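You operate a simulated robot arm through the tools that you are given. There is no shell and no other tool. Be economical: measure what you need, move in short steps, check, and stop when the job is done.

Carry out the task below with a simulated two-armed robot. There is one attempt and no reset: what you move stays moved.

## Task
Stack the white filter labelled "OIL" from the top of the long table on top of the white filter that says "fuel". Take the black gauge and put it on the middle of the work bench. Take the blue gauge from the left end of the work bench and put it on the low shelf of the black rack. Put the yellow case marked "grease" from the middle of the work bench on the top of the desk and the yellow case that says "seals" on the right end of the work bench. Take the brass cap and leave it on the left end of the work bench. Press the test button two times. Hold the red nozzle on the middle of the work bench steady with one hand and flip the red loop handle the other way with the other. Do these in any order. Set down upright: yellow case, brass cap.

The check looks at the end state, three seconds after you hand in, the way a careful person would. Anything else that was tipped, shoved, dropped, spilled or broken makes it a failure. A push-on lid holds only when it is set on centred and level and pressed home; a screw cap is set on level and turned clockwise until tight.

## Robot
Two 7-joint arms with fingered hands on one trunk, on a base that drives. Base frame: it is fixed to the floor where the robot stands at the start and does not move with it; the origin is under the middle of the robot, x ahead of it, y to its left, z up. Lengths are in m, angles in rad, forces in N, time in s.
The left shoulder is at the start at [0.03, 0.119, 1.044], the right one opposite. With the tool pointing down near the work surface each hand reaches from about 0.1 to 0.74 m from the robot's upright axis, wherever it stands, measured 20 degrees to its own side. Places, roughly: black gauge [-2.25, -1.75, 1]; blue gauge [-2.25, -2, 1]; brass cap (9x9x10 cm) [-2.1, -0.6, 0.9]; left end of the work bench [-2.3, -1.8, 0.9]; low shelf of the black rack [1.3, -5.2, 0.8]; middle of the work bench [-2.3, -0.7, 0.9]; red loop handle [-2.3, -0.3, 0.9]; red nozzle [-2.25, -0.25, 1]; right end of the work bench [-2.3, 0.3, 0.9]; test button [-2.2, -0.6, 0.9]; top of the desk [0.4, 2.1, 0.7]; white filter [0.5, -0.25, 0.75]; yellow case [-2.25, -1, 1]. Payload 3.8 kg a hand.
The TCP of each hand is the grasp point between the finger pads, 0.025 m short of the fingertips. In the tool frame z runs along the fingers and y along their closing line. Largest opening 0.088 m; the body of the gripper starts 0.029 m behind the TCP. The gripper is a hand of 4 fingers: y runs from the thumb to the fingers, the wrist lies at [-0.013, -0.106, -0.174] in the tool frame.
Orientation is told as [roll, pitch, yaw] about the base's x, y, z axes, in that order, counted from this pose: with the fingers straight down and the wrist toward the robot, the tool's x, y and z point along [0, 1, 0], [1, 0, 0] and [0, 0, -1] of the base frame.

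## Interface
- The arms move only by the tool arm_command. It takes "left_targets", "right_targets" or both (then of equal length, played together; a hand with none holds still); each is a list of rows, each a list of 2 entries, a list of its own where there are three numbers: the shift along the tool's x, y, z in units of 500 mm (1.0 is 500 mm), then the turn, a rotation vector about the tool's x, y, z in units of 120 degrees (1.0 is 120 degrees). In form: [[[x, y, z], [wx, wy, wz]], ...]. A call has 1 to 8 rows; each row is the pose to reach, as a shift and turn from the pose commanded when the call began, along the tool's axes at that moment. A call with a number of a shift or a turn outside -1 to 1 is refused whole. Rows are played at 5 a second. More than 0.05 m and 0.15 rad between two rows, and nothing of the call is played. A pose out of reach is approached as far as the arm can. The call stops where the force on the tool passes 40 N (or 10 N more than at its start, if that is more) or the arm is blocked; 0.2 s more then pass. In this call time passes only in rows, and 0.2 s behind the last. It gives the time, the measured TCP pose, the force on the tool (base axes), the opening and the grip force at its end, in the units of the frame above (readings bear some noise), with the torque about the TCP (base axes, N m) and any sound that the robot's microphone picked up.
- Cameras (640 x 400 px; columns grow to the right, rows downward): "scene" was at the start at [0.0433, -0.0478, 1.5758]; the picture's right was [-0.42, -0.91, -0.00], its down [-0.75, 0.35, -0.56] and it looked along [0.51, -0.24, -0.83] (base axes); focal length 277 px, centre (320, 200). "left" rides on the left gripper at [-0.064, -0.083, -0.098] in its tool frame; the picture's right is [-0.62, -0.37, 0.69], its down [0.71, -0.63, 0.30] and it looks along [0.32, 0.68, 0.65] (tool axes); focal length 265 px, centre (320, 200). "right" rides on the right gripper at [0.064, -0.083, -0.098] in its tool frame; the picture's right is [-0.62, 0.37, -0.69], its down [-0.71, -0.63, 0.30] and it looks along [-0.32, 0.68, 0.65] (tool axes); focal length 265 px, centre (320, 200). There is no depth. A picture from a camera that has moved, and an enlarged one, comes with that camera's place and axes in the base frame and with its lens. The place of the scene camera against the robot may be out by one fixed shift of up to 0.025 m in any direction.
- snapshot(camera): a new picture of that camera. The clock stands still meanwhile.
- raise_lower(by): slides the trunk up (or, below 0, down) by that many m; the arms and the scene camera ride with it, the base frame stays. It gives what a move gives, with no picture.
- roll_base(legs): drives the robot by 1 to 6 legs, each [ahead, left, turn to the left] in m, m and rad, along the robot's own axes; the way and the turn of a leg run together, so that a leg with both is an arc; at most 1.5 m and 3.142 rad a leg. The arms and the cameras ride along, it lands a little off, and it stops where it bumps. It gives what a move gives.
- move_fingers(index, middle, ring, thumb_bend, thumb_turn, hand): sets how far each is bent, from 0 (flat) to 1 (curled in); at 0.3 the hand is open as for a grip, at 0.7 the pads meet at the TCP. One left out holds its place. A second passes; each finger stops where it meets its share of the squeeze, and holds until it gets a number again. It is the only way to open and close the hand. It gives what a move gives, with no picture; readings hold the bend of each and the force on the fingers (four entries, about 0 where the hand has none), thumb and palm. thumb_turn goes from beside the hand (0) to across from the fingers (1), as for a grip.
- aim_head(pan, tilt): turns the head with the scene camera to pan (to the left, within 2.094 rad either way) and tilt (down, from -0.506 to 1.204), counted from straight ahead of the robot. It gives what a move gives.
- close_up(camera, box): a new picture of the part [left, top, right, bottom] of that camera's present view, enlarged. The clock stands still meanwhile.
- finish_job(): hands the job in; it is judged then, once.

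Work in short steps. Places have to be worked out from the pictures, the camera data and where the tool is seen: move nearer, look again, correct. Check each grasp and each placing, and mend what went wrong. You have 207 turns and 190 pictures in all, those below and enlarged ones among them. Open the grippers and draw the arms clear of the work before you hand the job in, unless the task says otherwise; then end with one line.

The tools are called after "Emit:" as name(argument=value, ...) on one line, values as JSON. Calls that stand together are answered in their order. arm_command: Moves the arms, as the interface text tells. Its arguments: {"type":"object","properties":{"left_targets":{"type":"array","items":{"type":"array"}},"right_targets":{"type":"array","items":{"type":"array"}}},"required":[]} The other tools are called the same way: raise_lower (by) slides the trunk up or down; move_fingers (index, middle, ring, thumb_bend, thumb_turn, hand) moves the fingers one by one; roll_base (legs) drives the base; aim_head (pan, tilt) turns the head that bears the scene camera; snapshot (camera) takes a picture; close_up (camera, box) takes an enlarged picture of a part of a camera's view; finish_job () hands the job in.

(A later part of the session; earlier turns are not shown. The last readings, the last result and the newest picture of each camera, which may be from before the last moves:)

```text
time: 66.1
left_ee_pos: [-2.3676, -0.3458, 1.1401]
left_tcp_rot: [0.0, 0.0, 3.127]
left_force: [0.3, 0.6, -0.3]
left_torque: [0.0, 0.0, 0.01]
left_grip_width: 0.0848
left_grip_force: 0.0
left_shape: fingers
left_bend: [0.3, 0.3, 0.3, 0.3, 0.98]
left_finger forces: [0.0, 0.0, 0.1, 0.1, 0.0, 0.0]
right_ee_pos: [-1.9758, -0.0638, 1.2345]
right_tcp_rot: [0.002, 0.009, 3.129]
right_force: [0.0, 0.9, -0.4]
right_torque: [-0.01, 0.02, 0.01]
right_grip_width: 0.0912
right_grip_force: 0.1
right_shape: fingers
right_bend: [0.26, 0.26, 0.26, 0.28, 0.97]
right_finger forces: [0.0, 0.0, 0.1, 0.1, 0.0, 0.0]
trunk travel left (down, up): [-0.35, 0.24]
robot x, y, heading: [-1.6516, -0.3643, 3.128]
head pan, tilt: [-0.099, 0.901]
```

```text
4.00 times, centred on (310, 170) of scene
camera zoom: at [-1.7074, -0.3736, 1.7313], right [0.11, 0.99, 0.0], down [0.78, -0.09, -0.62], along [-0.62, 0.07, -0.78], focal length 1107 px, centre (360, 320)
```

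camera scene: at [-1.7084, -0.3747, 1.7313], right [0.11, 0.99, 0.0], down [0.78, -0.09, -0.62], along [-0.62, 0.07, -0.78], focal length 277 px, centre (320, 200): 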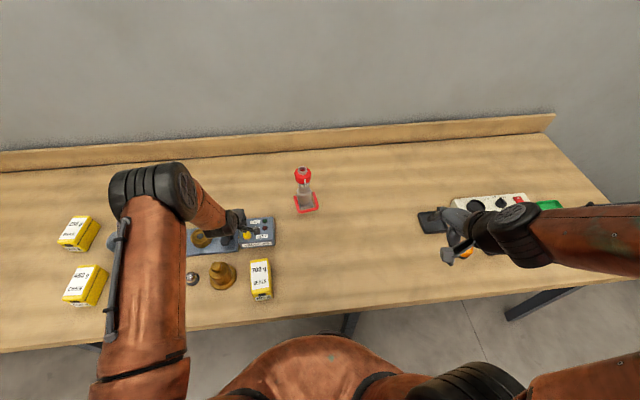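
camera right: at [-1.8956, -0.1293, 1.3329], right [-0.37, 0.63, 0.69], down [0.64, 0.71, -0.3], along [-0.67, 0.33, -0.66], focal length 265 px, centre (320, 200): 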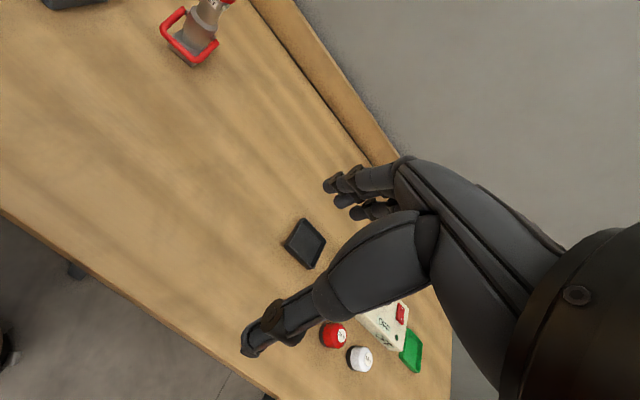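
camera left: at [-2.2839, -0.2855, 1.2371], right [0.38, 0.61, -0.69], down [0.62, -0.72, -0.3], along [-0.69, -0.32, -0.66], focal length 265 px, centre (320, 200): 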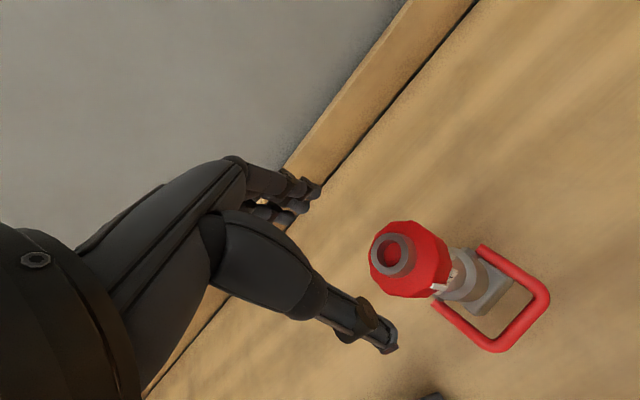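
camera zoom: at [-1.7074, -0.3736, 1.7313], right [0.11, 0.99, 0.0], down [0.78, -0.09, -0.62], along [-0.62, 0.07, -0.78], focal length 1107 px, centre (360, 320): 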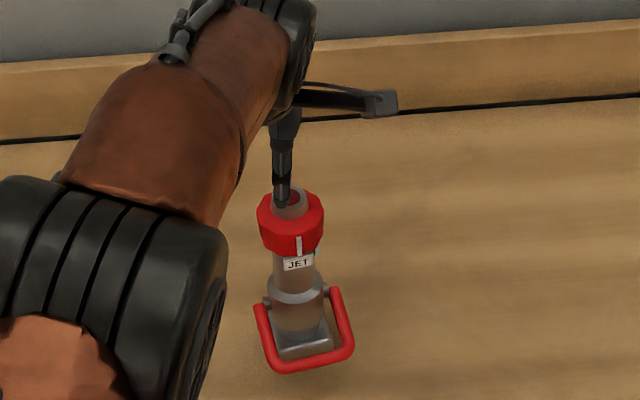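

Aligned within 3 mm. I descend to TCP z≈1.052 and close on the red head.

Emit:
arm_command(left_targets=[[[-0.005, 0, 0.07], [0, 0, 0]], [[-0.005, 0, 0.13], [0, 0, 0]], [[-0.005, 0, 0.16], [0, 0, 0]], [[-0.005, 0, 0.176], [0, 0, 0]]])

Emit:
move_fingers(hand="left", index=0.55, middle=0.55, ring=0.55, thumb_bend=0.55)

Emit:
snapshot(camera="left")

Emit:
close_up(camera="scene", box=[245, 120, 375, 220])

```text
time: 67.1
left_ee_pos: [-2.3672, -0.3463, 1.0509]
left_tcp_rot: [0.0, 0.003, 3.129]
left_force: [-0.1, 0.0, 0.9]
left_torque: [0.02, 0.0, 0.01]
left_grip_width: 0.0847
left_grip_force: 0.0
left_shape: fingers
left_bend: [0.3, 0.3, 0.3, 0.3, 0.98]
left_finger forces: [0.0, 0.0, 0.0, 0.1, 0.0, 0.0]
right_ee_pos: [-1.9757, -0.0642, 1.2342]
right_tcp_rot: [0.002, 0.011, 3.129]
right_force: [0.3, 0.3, -0.1]
right_torque: [0.0, -0.03, -0.01]
right_grip_width: 0.091
right_grip_force: 0.0
right_shape: fingers
right_bend: [0.26, 0.26, 0.26, 0.28, 0.97]
right_finger forces: [0.0, 0.0, 0.0, 0.0, 0.1, 0.0]
trunk travel left (down, up): [-0.35, 0.24]
robot x, y, heading: [-1.6519, -0.3695, 3.128]
head pan, tilt: [-0.099, 0.901]
```

```text
time: 68.1
left_ee_pos: [-2.3689, -0.3454, 1.0522]
left_tcp_rot: [0.0, 0.0, 3.127]
left_force: [-1.4, -0.7, 1.0]
left_torque: [-0.01, 0.22, 0.02]
left_grip_width: 0.0537
left_grip_force: 13.5
left_shape: fingers
left_bend: [0.44, 0.5, 0.55, 0.47, 0.97]
left_finger forces: [10.5, 4.1, 0.1, 0.1, 12.6, 0.1]
right_ee_pos: [-1.9772, -0.0647, 1.2338]
right_tcp_rot: [0.002, 0.011, 3.128]
right_force: [-1.1, -0.4, 1.2]
right_torque: [-0.01, -0.03, 0.01]
right_grip_width: 0.091
right_grip_force: 0.1
right_shape: fingers
right_bend: [0.26, 0.26, 0.26, 0.28, 0.97]
right_finger forces: [0.0, 0.1, 0.1, 0.0, 0.0, 0.0]
trunk travel left (down, up): [-0.35, 0.24]
robot x, y, heading: [-1.6515, -0.3652, 3.132]
head pan, tilt: [-0.099, 0.901]
```

```text
135 pictures are left
camera left: at [-2.2843, -0.2836, 1.1499], right [0.38, 0.62, -0.69], down [0.62, -0.72, -0.3], along [-0.69, -0.32, -0.65], focal length 265 px, centre (320, 200)
```

left: 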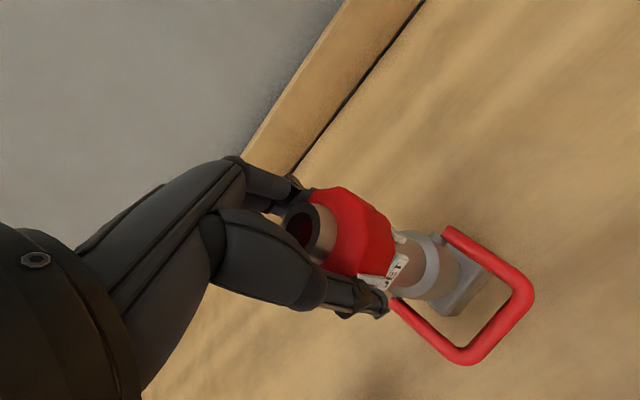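

```text
4.00 times, centred on (310, 170) of scene
camera zoom: at [-1.7073, -0.3739, 1.7313], right [0.11, 0.99, 0.0], down [0.78, -0.09, -0.62], along [-0.62, 0.07, -0.78], focal length 1107 px, centre (360, 320)
```

zoom: 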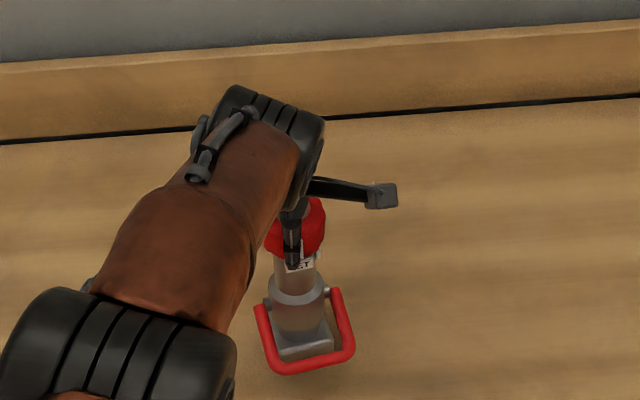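

The left hand's camera mount would get in the right hand's way, so I re-grip with the left wrist turned to the left: open, rise, turn 1.2 rad, descend, close.

Emit:
move_fingers(hand="left", index=0.3, middle=0.3, ring=0.3, thumb_bend=0.3)

Emit:
arm_command(left_targets=[[[0, 0, -0.07], [0, 0, 0]], [[0, 0, -0.15], [0, 0, 0]], [[0, 0, -0.19], [0, 0, 0]]])

Emit:
arm_command(left_targets=[[[0, 0, 0], [0, 0, 0.071]], [[0, 0, 0], [0, 0, 0.142]], [[0, 0, 0], [0, 0, 0.213]], [[0, 0, 0], [0, 0, 0.284]], [[0, 0, 0], [0, 0, 0.355]], [[0, 0, 0], [0, 0, 0.426]], [[0, 0, 0], [0, 0, 0.497]], [[0, 0, 0], [0, 0, 0.568]]])

Emit:
snapshot(camera="left")

Emit:
snapshot(camera="scene")

```text
time: 69.1
left_ee_pos: [-2.3665, -0.3451, 1.0521]
left_tcp_rot: [0.0, 0.002, 3.13]
left_force: [1.0, 0.2, -0.5]
left_torque: [0.02, 0.01, -0.01]
left_grip_width: 0.0844
left_grip_force: 0.0
left_shape: fingers
left_bend: [0.3, 0.3, 0.3, 0.3, 0.97]
left_finger forces: [0.0, 0.1, 0.0, 0.0, 0.1, 0.0]
right_ee_pos: [-1.9768, -0.0657, 1.2357]
right_tcp_rot: [0.002, 0.011, 3.128]
right_force: [-0.4, -0.3, -0.6]
right_torque: [0.01, -0.01, -0.01]
right_grip_width: 0.091
right_grip_force: 0.0
right_shape: fingers
right_bend: [0.26, 0.26, 0.26, 0.28, 0.97]
right_finger forces: [0.0, 0.1, 0.1, 0.1, 0.0, 0.0]
trunk travel left (down, up): [-0.35, 0.24]
robot x, y, heading: [-1.6518, -0.3629, 3.129]
head pan, tilt: [-0.099, 0.901]
```

```text
time: 69.9
left_ee_pos: [-2.3682, -0.3452, 1.1469]
left_tcp_rot: [0.001, 0.002, 3.127]
left_force: [-0.3, -0.5, -0.3]
left_torque: [0.02, -0.02, 0.02]
left_grip_width: 0.0844
left_grip_force: 0.1
left_shape: fingers
left_bend: [0.3, 0.3, 0.3, 0.3, 0.97]
left_finger forces: [0.1, 0.1, 0.1, 0.0, 0.0, 0.1]
right_ee_pos: [-1.9774, -0.0645, 1.2337]
right_tcp_rot: [0.002, 0.01, 3.129]
right_force: [1.2, 0.3, 0.4]
right_torque: [0.01, -0.02, 0.02]
right_grip_width: 0.0911
right_grip_force: 0.1
right_shape: fingers
right_bend: [0.26, 0.26, 0.26, 0.28, 0.97]
right_finger forces: [0.0, 0.1, 0.1, 0.0, 0.0, 0.1]
trunk travel left (down, up): [-0.35, 0.24]
robot x, y, heading: [-1.6459, -0.368, 3.131]
head pan, tilt: [-0.099, 0.901]
```

```text
time: 71.7
left_ee_pos: [-2.3262, -0.3489, 1.156]
left_tcp_rot: [-0.001, 0.003, 1.939]
left_force: [0.1, 0.0, -0.2]
left_torque: [0.02, -0.01, 0.0]
left_grip_width: 0.0846
left_grip_force: 0.0
left_shape: fingers
left_bend: [0.3, 0.3, 0.3, 0.3, 0.97]
left_finger forces: [0.0, 0.0, 0.0, 0.0, 0.0, 0.0]
left hand out of reach, approached as far as the arm can: row 5, 6, 7, 8
right_ee_pos: [-1.9774, -0.0648, 1.2323]
right_tcp_rot: [0.002, 0.01, 3.129]
right_force: [0.0, 0.1, 0.2]
right_torque: [0.03, 0.0, 0.03]
right_grip_width: 0.091
right_grip_force: 0.0
right_shape: fingers
right_bend: [0.26, 0.26, 0.26, 0.28, 0.97]
right_finger forces: [0.0, 0.0, 0.1, 0.0, 0.0, 0.0]
trunk travel left (down, up): [-0.35, 0.24]
robot x, y, heading: [-1.65, -0.3629, 3.132]
head pan, tilt: [-0.099, 0.901]
```

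```text
133 pictures are left
camera left: at [-2.2374, -0.4051, 1.2544], right [0.71, -0.12, -0.69], down [-0.44, -0.84, -0.3], along [-0.55, 0.52, -0.65], focal length 265 px, centre (320, 200)
```

left: 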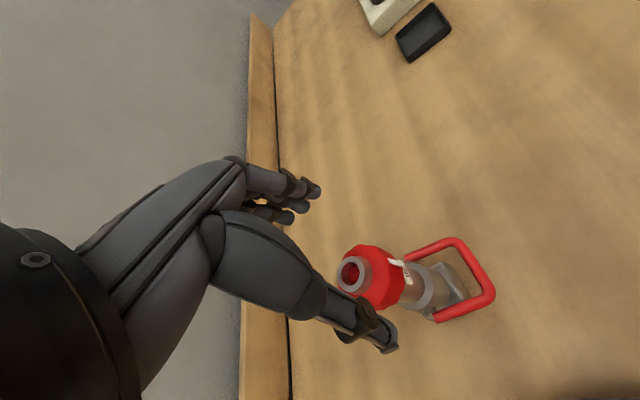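

```text
132 pictures are left
camera scene: at [-1.7073, -0.3726, 1.7313], right [0.11, 0.99, 0.0], down [0.78, -0.09, -0.62], along [-0.62, 0.07, -0.78], focal length 277 px, centre (320, 200)
```

scene: 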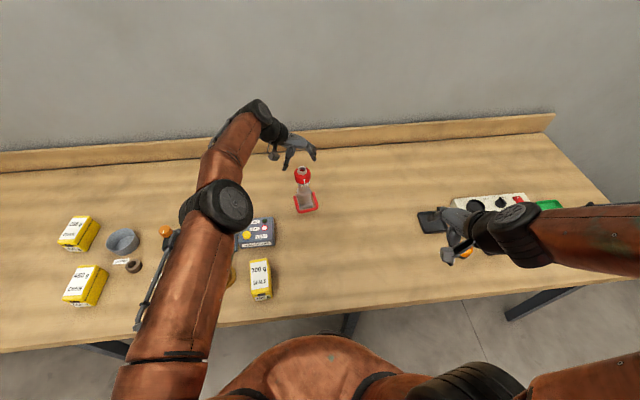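

The arm ran 4 cm short. I drive 6 cm closer.

Emit:
roll_base(legs=[[0.06, 0.0, 0]])

Emit:
snapshot(camera="left")

```text
time: 72.7
left_ee_pos: [-2.3877, -0.348, 1.1554]
left_tcp_rot: [-0.002, 0.001, 1.938]
left_force: [-0.8, 0.2, 0.4]
left_torque: [-0.01, -0.01, 0.0]
left_grip_width: 0.0845
left_grip_force: 0.1
left_shape: fingers
left_bend: [0.3, 0.3, 0.3, 0.3, 0.97]
left_finger forces: [0.0, 0.0, 0.0, 0.0, 0.0, 0.0]
right_ee_pos: [-2.0369, -0.0633, 1.2348]
right_tcp_rot: [0.002, 0.012, 3.13]
right_force: [-0.4, -0.8, -0.1]
right_torque: [-0.02, -0.02, 0.01]
right_grip_width: 0.0909
right_grip_force: 0.1
right_shape: fingers
right_bend: [0.26, 0.26, 0.26, 0.28, 0.97]
right_finger forces: [0.1, 0.0, 0.0, 0.0, 0.1, 0.0]
trunk travel left (down, up): [-0.35, 0.24]
robot x, y, heading: [-1.7068, -0.3634, 3.126]
head pan, tilt: [-0.099, 0.901]
```

```text
131 pictures are left
camera left: at [-2.2984, -0.4046, 1.2541], right [0.71, -0.12, -0.69], down [-0.44, -0.84, -0.31], along [-0.55, 0.52, -0.66], focal length 265 px, centre (320, 200)
```

left: 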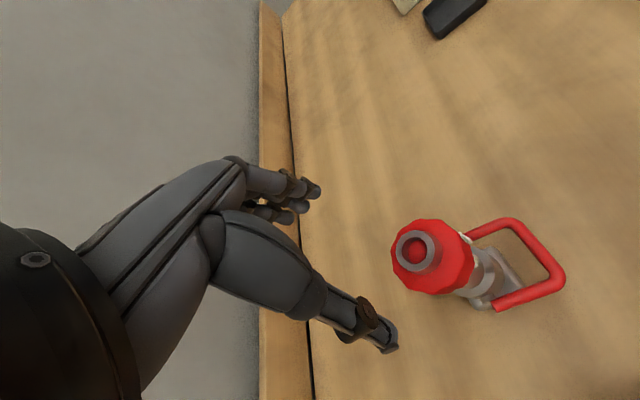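

Now the TCP is 2 cm past the head; I correct sideways, then descend and close on the head.

Emit:
arm_command(left_targets=[[[-0.038, -0.006, 0.02], [0, 0, 0]], [[-0.038, -0.006, 0.09], [0, 0, 0]], [[-0.038, -0.006, 0.15], [0, 0, 0]], [[-0.038, -0.006, 0.19], [0, 0, 0]], [[-0.038, -0.006, 0.206], [0, 0, 0]]])

Emit:
move_fingers(hand="left", index=0.55, middle=0.55, ring=0.55, thumb_bend=0.55)

Emit:
snapshot(camera="left")

Emit:
move_fingers(hand="right", index=0.7, middle=0.95, ring=0.95, thumb_bend=0.7)

```text
time: 73.9
left_ee_pos: [-2.3673, -0.3443, 1.0514]
left_tcp_rot: [-0.002, 0.001, 1.941]
left_force: [-0.2, 0.0, -0.6]
left_torque: [0.03, 0.02, 0.01]
left_grip_width: 0.0844
left_grip_force: 0.1
left_shape: fingers
left_bend: [0.3, 0.3, 0.3, 0.3, 0.97]
left_finger forces: [0.0, 0.1, 0.0, 0.0, 0.0, 0.0]
right_ee_pos: [-2.0369, -0.0638, 1.2339]
right_tcp_rot: [0.003, 0.012, 3.128]
right_force: [0.4, 0.4, -0.3]
right_torque: [0.01, -0.02, -0.03]
right_grip_width: 0.0914
right_grip_force: 0.0
right_shape: fingers
right_bend: [0.26, 0.26, 0.26, 0.28, 0.97]
right_finger forces: [0.0, 0.1, 0.0, 0.0, 0.0, 0.1]
trunk travel left (down, up): [-0.35, 0.24]
robot x, y, heading: [-1.7114, -0.3605, 3.127]
head pan, tilt: [-0.099, 0.901]
```

```text
time: 74.9
left_ee_pos: [-2.3682, -0.3437, 1.0534]
left_tcp_rot: [-0.002, 0.001, 1.938]
left_force: [-1.4, 1.7, 0.5]
left_torque: [0.21, 0.14, 0.02]
left_grip_width: 0.0493
left_grip_force: 10.5
left_shape: fingers
left_bend: [0.47, 0.49, 0.53, 0.48, 0.96]
left_finger forces: [5.2, 4.9, 1.1, 0.0, 9.9, 0.0]
right_ee_pos: [-2.0368, -0.063, 1.2349]
right_tcp_rot: [0.002, 0.01, 3.129]
right_force: [-0.7, -0.1, 0.6]
right_torque: [-0.01, 0.01, 0.01]
right_grip_width: 0.0911
right_grip_force: 0.0
right_shape: fingers
right_bend: [0.26, 0.26, 0.26, 0.28, 0.97]
right_finger forces: [0.1, 0.0, 0.0, 0.1, 0.1, 0.0]
trunk travel left (down, up): [-0.35, 0.24]
robot x, y, heading: [-1.7069, -0.3652, 3.128]
head pan, tilt: [-0.099, 0.901]
```

```text
130 pictures are left
camera left: at [-2.2781, -0.3998, 1.1518], right [0.71, -0.12, -0.69], down [-0.44, -0.84, -0.3], along [-0.55, 0.52, -0.65], focal length 265 px, centre (320, 200)
```

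left: 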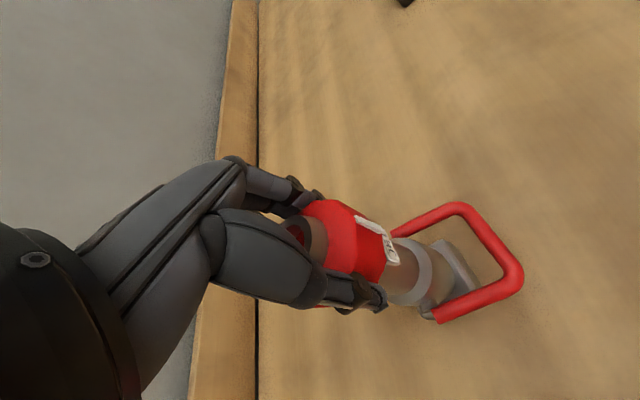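

```text
time: 75.9
left_ee_pos: [-2.3685, -0.3438, 1.0536]
left_tcp_rot: [-0.002, 0.001, 1.939]
left_force: [-1.8, 2.4, 2.7]
left_torque: [0.24, 0.13, 0.03]
left_grip_width: 0.0493
left_grip_force: 10.3
left_shape: fingers
left_bend: [0.47, 0.49, 0.53, 0.48, 0.96]
left_finger forces: [5.1, 4.9, 1.2, 0.1, 9.8, 0.0]
right_ee_pos: [-2.0368, -0.0619, 1.2341]
right_tcp_rot: [0.003, 0.009, 3.129]
right_force: [0.2, -0.4, -0.6]
right_torque: [0.0, -0.01, 0.05]
right_grip_width: 0.0
right_grip_force: 0.1
right_shape: fingers
right_bend: [0.7, 0.95, 0.95, 0.7, 0.97]
right_finger forces: [0.0, 0.1, 0.1, 0.1, 0.1, 0.1]
trunk travel left (down, up): [-0.35, 0.24]
robot x, y, heading: [-1.7082, -0.3627, 3.122]
head pan, tilt: [-0.099, 0.901]
```

The nozzle is held firmly by the left hand. Now the right hand, closed as a pointer, goes to a staging pose beside the bail tilted 50° inward.

Emit:
arm_command(right_targets=[[[0.03, 0.07, 0.058], [0, 0.052, 0]], [[0.06, 0.141, 0.117], [0, 0.104, 0]], [[0.09, 0.211, 0.175], [0, 0.156, 0]], [[0.12, 0.281, 0.234], [0, 0.208, 0]], [[0.151, 0.352, 0.292], [0, 0.26, 0]], [[0.181, 0.422, 0.351], [0, 0.3125, 0]], [[0.211, 0.493, 0.41], [0, 0.365, 0]], [[0.241, 0.563, 0.468], [0, 0.4167, 0]]])

Emit:
snapshot(camera="right")

Emit:
snapshot(camera="left")

Emit:
close_up(camera="scene", box=[240, 110, 440, 235])

```text
time: 77.7
left_ee_pos: [-2.3668, -0.3439, 1.0542]
left_tcp_rot: [0.0, 0.002, 1.941]
left_force: [-2.3, 1.3, 1.4]
left_torque: [0.18, 0.13, 0.0]
left_grip_width: 0.0492
left_grip_force: 10.6
left_shape: fingers
left_bend: [0.47, 0.49, 0.53, 0.48, 0.96]
left_finger forces: [5.4, 4.8, 1.2, 0.1, 9.7, 0.0]
right_ee_pos: [-2.3072, -0.1759, 1.004]
right_tcp_rot: [0.876, 0.014, 3.127]
right_force: [0.3, -0.3, 0.6]
right_torque: [0.0, 0.0, 0.01]
right_grip_width: 0.0
right_grip_force: 0.1
right_shape: fingers
right_bend: [0.7, 0.95, 0.95, 0.7, 0.98]
right_finger forces: [0.0, 0.1, 0.0, 0.1, 0.0, 0.0]
right hand out of reach, approached as far as the arm can: row 1, 8
trunk travel left (down, up): [-0.35, 0.24]
robot x, y, heading: [-1.7142, -0.3633, 3.13]
head pan, tilt: [-0.099, 0.901]
```

```text
129 pictures are left
camera right: at [-2.2248, -0.1425, 1.1167], right [-0.36, 0.93, -0.04], down [0.64, 0.21, -0.74], along [-0.68, -0.29, -0.68], focal length 265 px, centre (320, 200)
```

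right: 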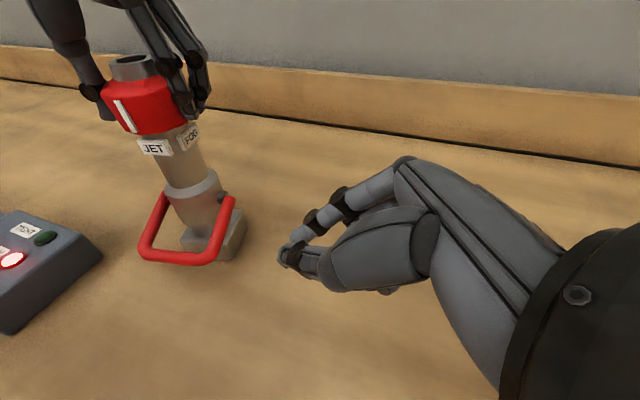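

```text
128 pictures are left
camera left: at [-2.2779, -0.3995, 1.1517], right [0.71, -0.12, -0.69], down [-0.44, -0.85, -0.3], along [-0.55, 0.52, -0.65], focal length 265 px, centre (320, 200)
```

left: 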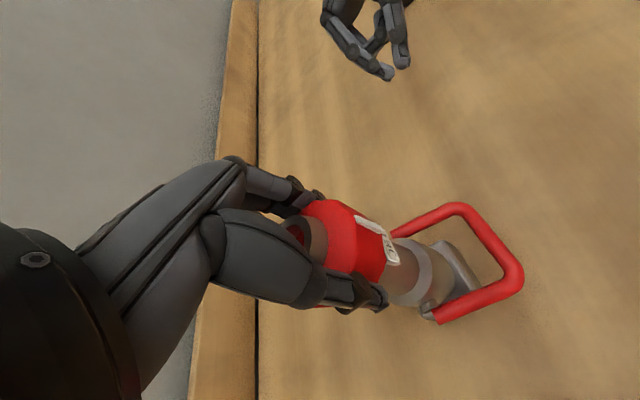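

```text
3.20 times, centred on (340, 172) of scene
camera zoom: at [-1.7673, -0.3719, 1.7313], right [0.11, 0.99, 0.0], down [0.78, -0.09, -0.62], along [-0.62, 0.07, -0.78], focal length 886 px, centre (256, 288)
```

zoom: 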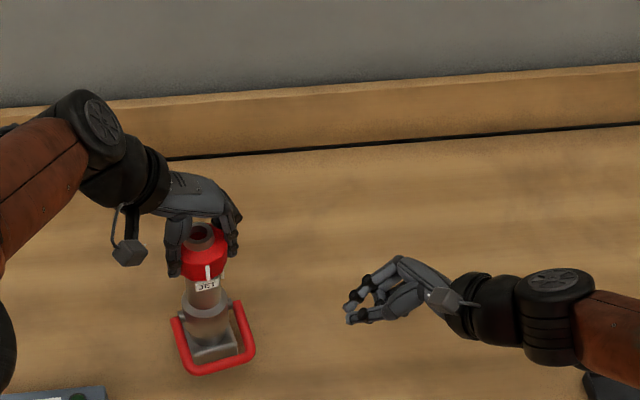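

Superb view; but the right arm is at its reach. I turn the right hand 30° about vertical so its wrist comes closer to the robot, and shift toward the bail at the same time.

Emit:
arm_command(right_targets=[[[0, 0, 0], [-0.048, 0, 0.04]], [[0, 0, 0], [-0.096, 0, 0.08]], [[0, 0, 0], [-0.144, 0, 0.121]], [[0, 0, 0], [-0.1915, 0, 0.161]]])

Emit:
snapshot(camera="right")

```text
time: 78.7
left_ee_pos: [-2.3673, -0.3441, 1.0536]
left_tcp_rot: [-0.001, 0.002, 1.939]
left_force: [-2.6, 1.3, 1.7]
left_torque: [0.17, 0.12, 0.02]
left_grip_width: 0.049
left_grip_force: 10.7
left_shape: fingers
left_bend: [0.47, 0.49, 0.53, 0.48, 0.96]
left_finger forces: [5.3, 4.9, 1.4, 0.0, 9.5, 0.0]
right_ee_pos: [-2.3049, -0.1768, 1.0053]
right_tcp_rot: [0.868, 0.011, 2.604]
right_force: [-0.6, 0.6, -0.9]
right_torque: [-0.01, 0.01, 0.01]
right_grip_width: 0.0
right_grip_force: 0.0
right_shape: fingers
right_bend: [0.7, 0.95, 0.95, 0.7, 0.98]
right_finger forces: [0.0, 0.1, 0.0, 0.0, 0.0, 0.0]
trunk travel left (down, up): [-0.35, 0.24]
robot x, y, heading: [-1.7119, -0.3627, 3.13]
head pan, tilt: [-0.099, 0.901]
```

```text
126 pictures are left
camera right: at [-2.2184, -0.1898, 1.1179], right [0.16, 0.99, -0.03], down [0.67, -0.13, -0.74], along [-0.73, 0.1, -0.68], focal length 265 px, centre (320, 200)
```

right: 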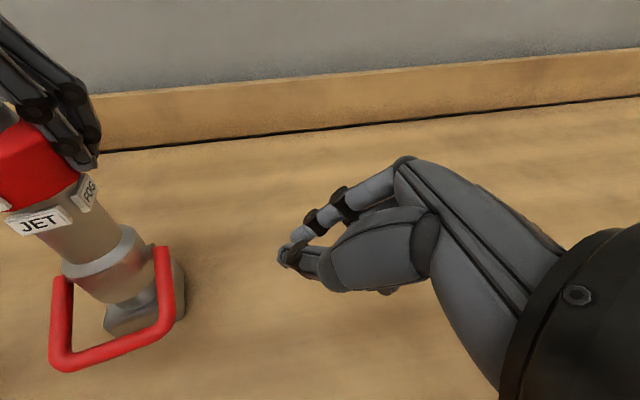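

The geometry checks. I lower the pointer outside the bail to z≈0.89, then slide it in under the bail's right corner.

Emit:
arm_command(right_targets=[[[-0.048, -0.005, 0.06], [0, 0, 0]], [[-0.097, -0.01, 0.121], [0, 0, 0]], [[-0.145, -0.015, 0.181], [0, 0, 0]], [[-0.118, -0.039, 0.213], [0, 0, 0]], [[-0.091, -0.062, 0.245], [0, 0, 0]]])

Emit:
snapshot(camera="right")

Emit:
snapshot(camera="left")

```text
time: 79.9
left_ee_pos: [-2.3667, -0.3437, 1.0527]
left_tcp_rot: [-0.002, -0.001, 1.939]
left_force: [-2.0, 2.2, 2.0]
left_torque: [0.21, 0.13, 0.02]
left_grip_width: 0.0488
left_grip_force: 10.8
left_shape: fingers
left_bend: [0.47, 0.49, 0.53, 0.48, 0.96]
left_finger forces: [5.3, 5.0, 1.5, 0.1, 9.6, 0.0]
right_ee_pos: [-2.2678, -0.1865, 0.9613]
right_tcp_rot: [0.868, 0.012, 2.607]
right_force: [0.0, 0.5, 0.5]
right_torque: [-0.05, -0.01, 0.0]
right_grip_width: 0.0
right_grip_force: 0.1
right_shape: fingers
right_bend: [0.7, 0.95, 0.95, 0.7, 0.98]
right_finger forces: [0.0, 0.0, 0.0, 0.0, 0.0, 0.0]
right hand out of reach, approached as far as the arm can: row 1, 2, 3, 4, 5
trunk travel left (down, up): [-0.35, 0.24]
robot x, y, heading: [-1.7057, -0.3643, 3.13]
head pan, tilt: [-0.099, 0.901]
```

```text
125 pictures are left
camera right: at [-2.1815, -0.1986, 1.0734], right [0.16, 0.99, -0.03], down [0.67, -0.13, -0.74], along [-0.73, 0.1, -0.68], focal length 265 px, centre (320, 200)
```

right: 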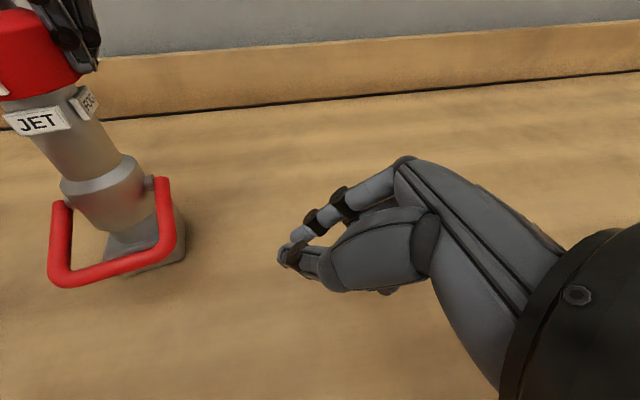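

```text
124 pictures are left
camera left: at [-2.2778, -0.4002, 1.1517], right [0.71, -0.12, -0.69], down [-0.44, -0.84, -0.3], along [-0.55, 0.52, -0.65], focal length 265 px, centre (320, 200)
```

left: 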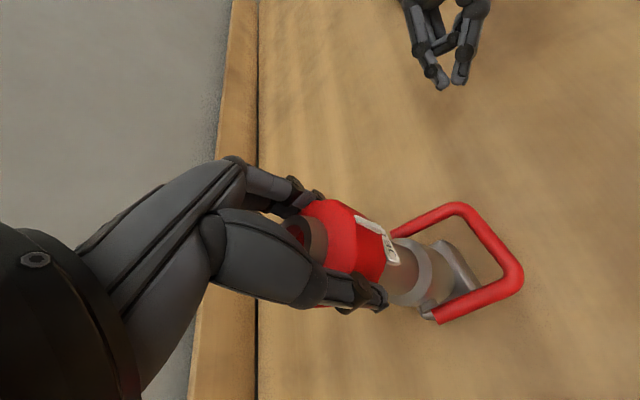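

The low tilted pose is out of reach. New plan: come from the front with the hand pitched forward, pinch the bail's bar and lift it. First I bring the right hand back up to its plain downward pose.

Emit:
arm_command(right_targets=[[[0.016, -0.01, -0.035], [0.0136, -0.0509, -0.0292]], [[0.032, -0.02, -0.07], [0.0272, -0.1018, -0.0585]], [[0.048, -0.03, -0.105], [0.0409, -0.1526, -0.0877]], [[0.064, -0.04, -0.14], [0.0545, -0.2035, -0.117]], [[0.079, -0.049, -0.175], [0.0681, -0.2544, -0.1462]], [[0.095, -0.059, -0.21], [0.0817, -0.3053, -0.1755]], [[0.111, -0.069, -0.245], [0.0954, -0.3561, -0.2047]], [[0.127, -0.079, -0.28], [0.109, -0.407, -0.234]]])

```text
time: 81.7
left_ee_pos: [-2.3673, -0.3446, 1.053]
left_tcp_rot: [-0.002, 0.001, 1.938]
left_force: [-1.9, 1.3, 1.3]
left_torque: [0.17, 0.14, 0.0]
left_grip_width: 0.049
left_grip_force: 11.0
left_shape: fingers
left_bend: [0.47, 0.49, 0.53, 0.48, 0.96]
left_finger forces: [5.4, 4.9, 1.4, 0.0, 9.6, 0.0]
right_ee_pos: [-2.1995, -0.1492, 1.0931]
right_tcp_rot: [0.0, 0.012, 3.129]
right_force: [-0.5, 0.3, -0.1]
right_torque: [0.0, -0.02, -0.03]
right_grip_width: 0.0
right_grip_force: 0.0
right_shape: fingers
right_bend: [0.7, 0.95, 0.95, 0.7, 0.98]
right_finger forces: [0.0, 0.0, 0.0, 0.0, 0.1, 0.0]
trunk travel left (down, up): [-0.35, 0.24]
robot x, y, heading: [-1.7076, -0.3623, 3.125]
head pan, tilt: [-0.099, 0.901]
```

Back to plain pose. Now I pitch the right hand 40° forward, move in front of the bail, and half-open index and thumb.

Emit:
arm_command(right_targets=[[[0.069, 0.015, 0.037], [-0.067, 0, 0]], [[0.137, 0.03, 0.074], [-0.133, 0, 0]], [[0.206, 0.046, 0.112], [-0.2, 0, 0]], [[0.274, 0.061, 0.149], [-0.267, 0, 0]], [[0.343, 0.076, 0.186], [-0.333, 0, 0]]])

Emit:
move_fingers(hand="right", index=0.52, middle=1.0, ring=1.0, thumb_bend=0.52)

Emit:
snapshot(camera="right")

Emit:
snapshot(camera="left")

```text
time: 82.9
left_ee_pos: [-2.3667, -0.3451, 1.0517]
left_tcp_rot: [-0.001, 0.0, 1.939]
left_force: [-2.2, 2.3, 0.9]
left_torque: [0.2, 0.14, 0.01]
left_grip_width: 0.049
left_grip_force: 11.1
left_shape: fingers
left_bend: [0.47, 0.49, 0.53, 0.48, 0.96]
left_finger forces: [5.3, 4.8, 1.3, 0.0, 9.4, 0.0]
right_ee_pos: [-2.2127, -0.2261, 1.054]
right_tcp_rot: [0.004, -0.686, 3.128]
right_force: [0.0, -0.8, -0.2]
right_torque: [0.03, -0.02, -0.02]
right_grip_width: 0.0
right_grip_force: 0.1
right_shape: fingers
right_bend: [0.7, 0.95, 0.95, 0.7, 0.98]
right_finger forces: [0.0, 0.0, 0.0, 0.0, 0.0, 0.1]
right hand out of reach, approached as far as the arm can: row 3, 4, 5
trunk travel left (down, up): [-0.35, 0.24]
robot x, y, heading: [-1.7111, -0.3678, 3.13]
head pan, tilt: [-0.099, 0.901]
```

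```text
time: 83.9
left_ee_pos: [-2.3676, -0.3438, 1.0534]
left_tcp_rot: [-0.002, 0.002, 1.94]
left_force: [-1.9, 2.1, 1.5]
left_torque: [0.15, 0.13, 0.01]
left_grip_width: 0.049
left_grip_force: 10.3
left_shape: fingers
left_bend: [0.47, 0.49, 0.53, 0.48, 0.96]
left_finger forces: [5.3, 4.8, 1.3, 0.0, 9.5, 0.0]
right_ee_pos: [-2.2147, -0.2265, 1.0534]
right_tcp_rot: [0.001, -0.686, 3.127]
right_force: [-0.3, 0.2, 0.2]
right_torque: [-0.01, -0.01, -0.02]
right_grip_width: 0.0365
right_grip_force: 0.0
right_shape: fingers
right_bend: [0.52, 1.0, 1.0, 0.52, 0.98]
right_finger forces: [0.0, 0.0, 0.0, 0.1, 0.0, 0.0]
trunk travel left (down, up): [-0.35, 0.24]
robot x, y, heading: [-1.7102, -0.3622, 3.129]
head pan, tilt: [-0.099, 0.901]
```

```text
123 pictures are left
camera right: at [-2.0883, -0.2911, 1.0768], right [0.16, 0.62, 0.77], down [0.3, 0.71, -0.64], along [-0.94, 0.34, -0.07], focal length 265 px, centre (320, 200)
```

right: 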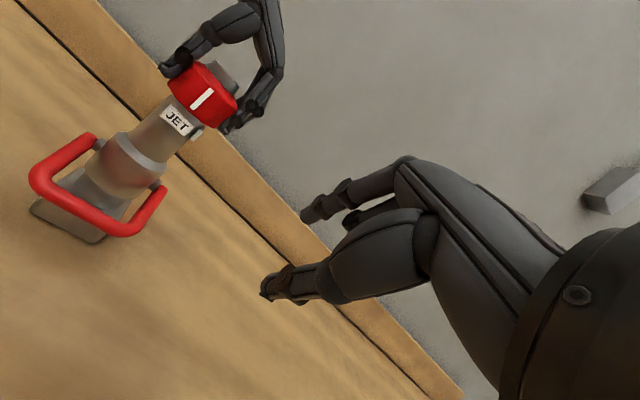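

```text
122 pictures are left
camera left: at [-2.278, -0.3999, 1.1516], right [0.71, -0.12, -0.69], down [-0.44, -0.84, -0.3], along [-0.55, 0.52, -0.65], focal length 265 px, centre (320, 200)
```

left: 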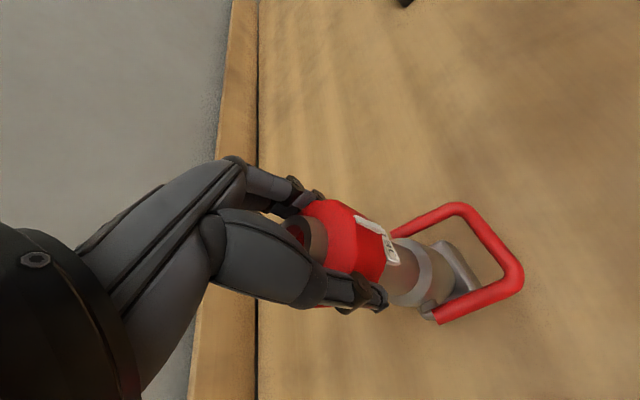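

The pitched pose was flagged short. I test whether it is merely too folded by moving further forward/down from here.

Emit:
arm_command(right_targets=[[[0.05, 0.03, 0.04], [0, 0, 0]], [[0.1, 0.03, 0.08], [0, 0, 0]], [[0.15, 0.0, 0.12], [0, 0, 0]], [[0.17, -0.019, 0.165], [0, 0, 0]]])

```text
time: 84.9
left_ee_pos: [-2.3678, -0.3433, 1.0537]
left_tcp_rot: [-0.002, 0.0, 1.939]
left_force: [-1.1, 1.5, 1.5]
left_torque: [0.15, 0.11, 0.01]
left_grip_width: 0.0491
left_grip_force: 10.4
left_shape: fingers
left_bend: [0.47, 0.49, 0.53, 0.48, 0.96]
left_finger forces: [5.2, 4.6, 1.3, 0.1, 9.5, 0.0]
right_ee_pos: [-2.2286, -0.2224, 1.0567]
right_tcp_rot: [0.002, -0.687, 3.126]
right_force: [-0.2, -0.9, -0.9]
right_torque: [0.02, -0.02, 0.01]
right_grip_width: 0.0371
right_grip_force: 0.0
right_shape: fingers
right_bend: [0.52, 1.0, 1.0, 0.52, 0.98]
right_finger forces: [0.0, 0.0, 0.0, 0.0, 0.1, 0.1]
right hand out of reach, approached as far as the arm can: row 1, 2, 3, 4
trunk travel left (down, up): [-0.35, 0.24]
robot x, y, heading: [-1.712, -0.3632, 3.13]
head pan, tilt: [-0.099, 0.901]
```

The arm cannot come inward across its midline. I release the nozzle, lift the left hand, and shift the base 10 cm to its left so the nozzle lies on the right arm's side.

Emit:
move_fingers(hand="left", index=0.3, middle=0.3, ring=0.3, thumb_bend=0.3)

Emit:
arm_command(left_targets=[[[0, 0, -0.07], [0, 0, 0]], [[0, 0, -0.15], [0, 0, 0]], [[0, 0, -0.23], [0, 0, 0]], [[0, 0, -0.3], [0, 0, 0]]])

Emit:
roll_base(legs=[[-0.03, 0.12, 0]])

Emit:
snapshot(camera="right")

```text
time: 85.9
left_ee_pos: [-2.3662, -0.344, 1.0533]
left_tcp_rot: [0.0, -0.001, 1.939]
left_force: [0.5, -0.9, -0.4]
left_torque: [-0.01, -0.04, 0.0]
left_grip_width: 0.0845
left_grip_force: 0.0
left_shape: fingers
left_bend: [0.3, 0.3, 0.3, 0.3, 0.97]
left_finger forces: [0.0, 0.0, 0.0, 0.0, 0.0, 0.0]
right_ee_pos: [-2.229, -0.2234, 1.0559]
right_tcp_rot: [0.001, -0.684, 3.132]
right_force: [0.8, 0.6, 0.0]
right_torque: [0.01, 0.02, -0.02]
right_grip_width: 0.0367
right_grip_force: 0.0
right_shape: fingers
right_bend: [0.52, 1.0, 1.0, 0.52, 0.98]
right_finger forces: [0.1, 0.0, 0.0, 0.0, 0.1, 0.0]
trunk travel left (down, up): [-0.35, 0.24]
robot x, y, heading: [-1.71, -0.3627, 3.13]
head pan, tilt: [-0.099, 0.901]
```

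```text
time: 86.9
left_ee_pos: [-2.3643, -0.3449, 1.2042]
left_tcp_rot: [-0.001, 0.0, 1.938]
left_force: [0.4, -0.4, -0.2]
left_torque: [0.0, -0.03, -0.02]
left_grip_width: 0.0843
left_grip_force: 0.1
left_shape: fingers
left_bend: [0.3, 0.3, 0.3, 0.3, 0.97]
left_finger forces: [0.0, 0.0, 0.0, 0.0, 0.0, 0.1]
right_ee_pos: [-2.2276, -0.2229, 1.056]
right_tcp_rot: [0.001, -0.685, 3.127]
right_force: [0.0, -0.8, 0.4]
right_torque: [0.0, -0.04, 0.0]
right_grip_width: 0.0368
right_grip_force: 0.0
right_shape: fingers
right_bend: [0.52, 1.0, 1.0, 0.52, 0.98]
right_finger forces: [0.0, 0.1, 0.0, 0.0, 0.0, 0.1]
trunk travel left (down, up): [-0.35, 0.24]
robot x, y, heading: [-1.7079, -0.3634, 3.13]
head pan, tilt: [-0.099, 0.901]
```

```text
time: 88.1
left_ee_pos: [-2.3367, -0.4652, 1.2032]
left_tcp_rot: [-0.001, 0.0, 1.938]
left_force: [-0.1, 0.2, 0.4]
left_torque: [0.02, 0.0, -0.02]
left_grip_width: 0.0846
left_grip_force: 0.0
left_shape: fingers
left_bend: [0.3, 0.3, 0.3, 0.3, 0.97]
left_finger forces: [0.0, 0.0, 0.0, 0.0, 0.0, 0.1]
right_ee_pos: [-2.2002, -0.3422, 1.056]
right_tcp_rot: [0.003, -0.685, 3.126]
right_force: [-1.0, -0.3, -0.4]
right_torque: [0.05, 0.0, 0.01]
right_grip_width: 0.037
right_grip_force: 0.0
right_shape: fingers
right_bend: [0.52, 1.0, 1.0, 0.52, 0.98]
right_finger forces: [0.0, 0.0, 0.0, 0.0, 0.0, 0.1]
trunk travel left (down, up): [-0.35, 0.24]
robot x, y, heading: [-1.681, -0.482, 3.126]
head pan, tilt: [-0.099, 0.901]
```

```text
121 pictures are left
camera right: at [-2.0751, -0.4074, 1.0791], right [0.16, 0.62, 0.77], down [0.3, 0.71, -0.64], along [-0.94, 0.34, -0.07], focal length 265 px, centre (320, 200)
```

right: 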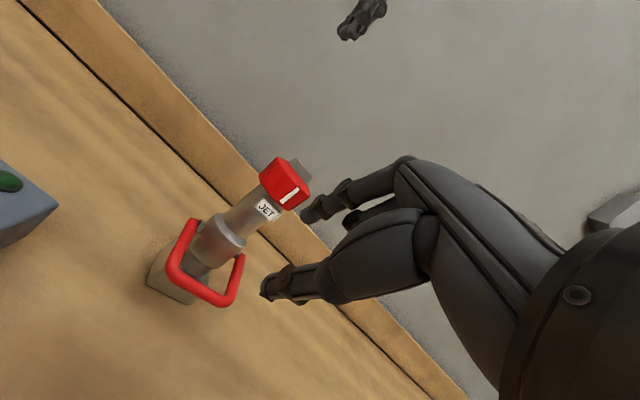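

The bail bar lies straight along the tool's axis from here. I advance along the fingers to 3.5 cm short of it.

Emit:
arm_command(right_targets=[[[-0.01, 0, 0.08], [0, 0, 0]], [[-0.02, 0, 0.16], [0, 0, 0]], [[-0.03, 0, 0.24], [0, 0, 0]], [[-0.04, 0, 0.3], [0, 0, 0]]])

Emit:
snapshot(camera="right")

Emit:
close_up(camera="scene", box=[260, 110, 460, 235])

```text
time: 89.1
left_ee_pos: [-2.337, -0.4649, 1.2041]
left_tcp_rot: [-0.004, -0.001, 1.939]
left_force: [-0.2, 0.5, 0.0]
left_torque: [0.0, -0.02, -0.02]
left_grip_width: 0.0845
left_grip_force: 0.1
left_shape: fingers
left_bend: [0.3, 0.3, 0.3, 0.3, 0.97]
left_finger forces: [0.0, 0.0, 0.0, 0.0, 0.0, 0.0]
right_ee_pos: [-2.2534, -0.2684, 0.9978]
right_tcp_rot: [0.002, -0.686, 3.128]
right_force: [-0.6, 0.5, -1.0]
right_torque: [0.04, 0.0, -0.02]
right_grip_width: 0.0368
right_grip_force: 0.1
right_shape: fingers
right_bend: [0.52, 1.0, 1.0, 0.52, 0.98]
right_finger forces: [0.0, 0.1, 0.0, 0.1, 0.0, 0.0]
right hand out of reach, approached as far as the arm can: row 1, 2, 3, 4
trunk travel left (down, up): [-0.35, 0.24]
robot x, y, heading: [-1.6791, -0.4811, 3.126]
head pan, tilt: [-0.099, 0.901]
```

```text
120 pictures are left
camera right: at [-2.1282, -0.334, 1.0216], right [0.16, 0.62, 0.77], down [0.3, 0.71, -0.64], along [-0.94, 0.34, -0.07], focal length 265 px, centre (320, 200)
```

right: 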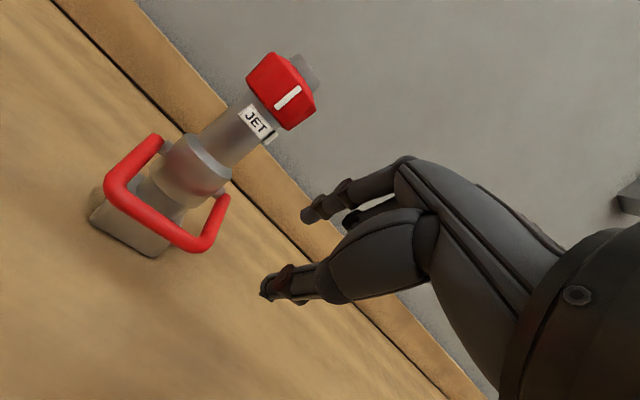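

```text
3.20 times, centred on (360, 172) of scene
camera zoom: at [-1.7386, -0.4921, 1.7313], right [0.11, 0.99, 0.0], down [0.78, -0.09, -0.62], along [-0.62, 0.07, -0.78], focal length 886 px, centre (192, 288)
```

zoom: 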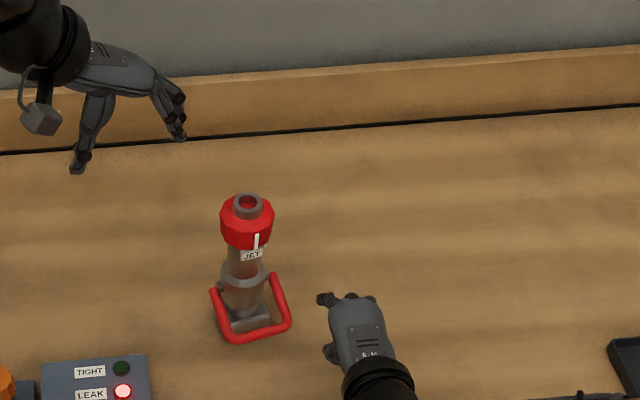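

The arm's limit is height relative to the shoulder. I lift the right hand and lower the trunk back by 0.15 m, then approach again.

Emit:
arm_command(right_targets=[[[0.03, 0.022, -0.066], [0, 0, 0]], [[0.06, 0.044, -0.132], [0, 0, 0]], [[0.09, 0.065, -0.198], [0, 0, 0]], [[0.12, 0.087, -0.264], [0, 0, 0]]])

Emit:
raise_lower(by=-0.15)

Emit:
snapshot(camera="right")

```text
time: 90.1
left_ee_pos: [-2.3358, -0.4651, 1.2034]
left_tcp_rot: [-0.002, -0.001, 1.938]
left_force: [0.3, 0.2, -0.1]
left_torque: [0.0, -0.01, 0.03]
left_grip_width: 0.0844
left_grip_force: 0.2
left_shape: fingers
left_bend: [0.3, 0.3, 0.3, 0.3, 0.97]
left_finger forces: [0.1, 0.1, 0.0, 0.0, 0.1, 0.0]
right_ee_pos: [-2.2043, -0.3309, 1.1286]
right_tcp_rot: [-0.001, -0.685, 3.129]
right_force: [-0.2, 0.3, -0.3]
right_torque: [0.0, 0.01, -0.02]
right_grip_width: 0.0368
right_grip_force: 0.0
right_shape: fingers
right_bend: [0.52, 1.0, 1.0, 0.52, 0.98]
right_finger forces: [0.1, 0.0, 0.0, 0.0, 0.0, 0.0]
trunk travel left (down, up): [-0.35, 0.24]
robot x, y, heading: [-1.6849, -0.4839, 3.126]
head pan, tilt: [-0.099, 0.901]
```

```text
time: 91.9
left_ee_pos: [-2.3367, -0.4648, 1.0524]
left_tcp_rot: [-0.001, 0.001, 1.937]
left_force: [-0.1, 0.1, 1.2]
left_torque: [0.02, -0.02, -0.03]
left_grip_width: 0.0844
left_grip_force: 0.1
left_shape: fingers
left_bend: [0.3, 0.3, 0.3, 0.3, 0.97]
left_finger forces: [0.0, 0.0, 0.0, 0.1, 0.0, 0.0]
right_ee_pos: [-2.2028, -0.3309, 0.9788]
right_tcp_rot: [0.003, -0.685, 3.128]
right_force: [-0.7, 0.0, -0.1]
right_torque: [0.02, 0.0, 0.01]
right_grip_width: 0.0369
right_grip_force: 0.1
right_shape: fingers
right_bend: [0.52, 1.0, 1.0, 0.52, 0.98]
right_finger forces: [0.0, 0.0, 0.0, 0.0, 0.1, 0.0]
trunk travel left (down, up): [-0.2, 0.39]
robot x, y, heading: [-1.6801, -0.4808, 3.131]
head pan, tilt: [-0.099, 0.901]
```

```text
118 pictures are left
camera right: at [-2.0783, -0.3963, 1.0013], right [0.16, 0.62, 0.77], down [0.3, 0.71, -0.64], along [-0.94, 0.34, -0.07], focal length 265 px, centre (320, 200)
```

right: 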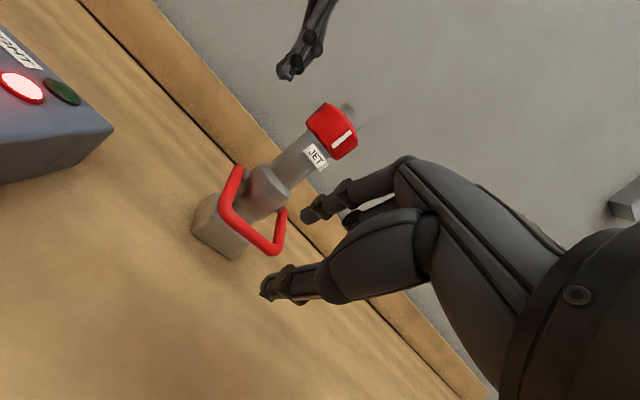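

Now the left hand re-approaches the nozzle head from above.

Emit:
arm_command(left_targets=[[[0, 0, -0.09], [0, 0, 0]], [[0, 0, -0.18], [0, 0, 0]], [[-0.009, 0.084, -0.2], [0, 0, 0]], [[-0.018, 0.168, -0.2], [0, 0, 0]], [[-0.028, 0.251, -0.2], [0, 0, 0]]])

Emit:
snapshot(camera="left")

```text
time: 93.1
left_ee_pos: [-2.3237, -0.3653, 1.1428]
left_tcp_rot: [-0.001, 0.002, 1.936]
left_force: [-0.1, 0.1, -0.2]
left_torque: [-0.03, 0.03, -0.01]
left_grip_width: 0.0845
left_grip_force: 0.1
left_shape: fingers
left_bend: [0.3, 0.3, 0.3, 0.3, 0.98]
left_finger forces: [0.0, 0.0, 0.0, 0.0, 0.1, 0.0]
left hand out of reach, approached as far as the arm can: row 3, 4, 5
right_ee_pos: [-2.2036, -0.3305, 0.9773]
right_tcp_rot: [0.004, -0.685, 3.126]
right_force: [-0.2, 0.5, 0.3]
right_torque: [0.02, 0.0, 0.0]
right_grip_width: 0.0368
right_grip_force: 0.0
right_shape: fingers
right_bend: [0.52, 1.0, 1.0, 0.52, 0.98]
right_finger forces: [0.0, 0.1, 0.0, 0.0, 0.0, 0.0]
trunk travel left (down, up): [-0.2, 0.39]
robot x, y, heading: [-1.6817, -0.4849, 3.13]
head pan, tilt: [-0.099, 0.901]
```

```text
117 pictures are left
camera left: at [-2.2336, -0.4212, 1.2409], right [0.71, -0.12, -0.69], down [-0.44, -0.84, -0.3], along [-0.55, 0.52, -0.66], focal length 265 px, centre (320, 200)
```

left: 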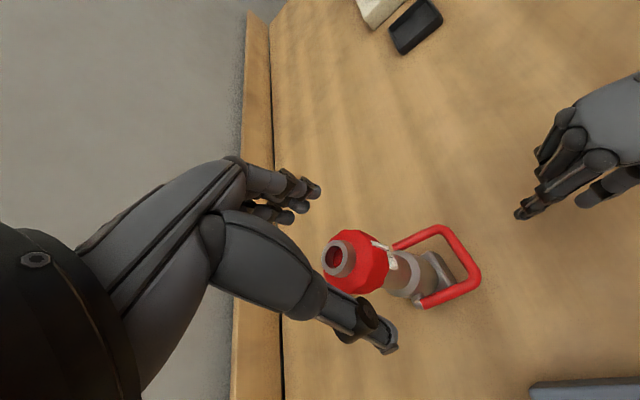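

Slightly short; I drive 4.5 cm ahead and 2 cm to the right.

Emit:
roll_base(legs=[[0.045, -0.02, 0]])

Emit:
snapshot(camera="left")

```text
time: 94.0
left_ee_pos: [-2.3678, -0.3443, 1.1417]
left_tcp_rot: [-0.003, 0.001, 1.938]
left_force: [0.6, 0.0, -0.4]
left_torque: [0.0, -0.03, 0.0]
left_grip_width: 0.0846
left_grip_force: 0.1
left_shape: fingers
left_bend: [0.3, 0.3, 0.3, 0.3, 0.98]
left_finger forces: [0.0, 0.0, 0.0, 0.0, 0.0, 0.1]
right_ee_pos: [-2.2496, -0.3088, 0.9763]
right_tcp_rot: [0.005, -0.683, 3.126]
right_force: [-0.4, 0.4, 0.5]
right_torque: [0.01, -0.01, -0.02]
right_grip_width: 0.0372
right_grip_force: 0.0
right_shape: fingers
right_bend: [0.52, 1.0, 1.0, 0.52, 0.98]
right_finger forces: [0.0, 0.1, 0.1, 0.0, 0.0, 0.0]
trunk travel left (down, up): [-0.2, 0.39]
robot x, y, heading: [-1.7243, -0.4652, 3.128]
head pan, tilt: [-0.099, 0.901]
```

```text
116 pictures are left
camera left: at [-2.28, -0.4009, 1.2399], right [0.71, -0.12, -0.69], down [-0.44, -0.84, -0.3], along [-0.55, 0.52, -0.66], focal length 265 px, centre (320, 200)
```

left: 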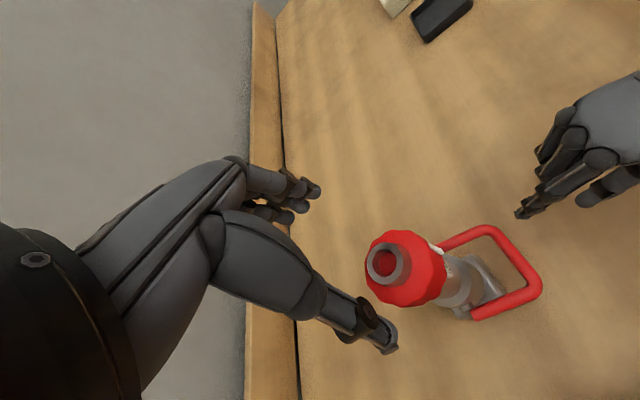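

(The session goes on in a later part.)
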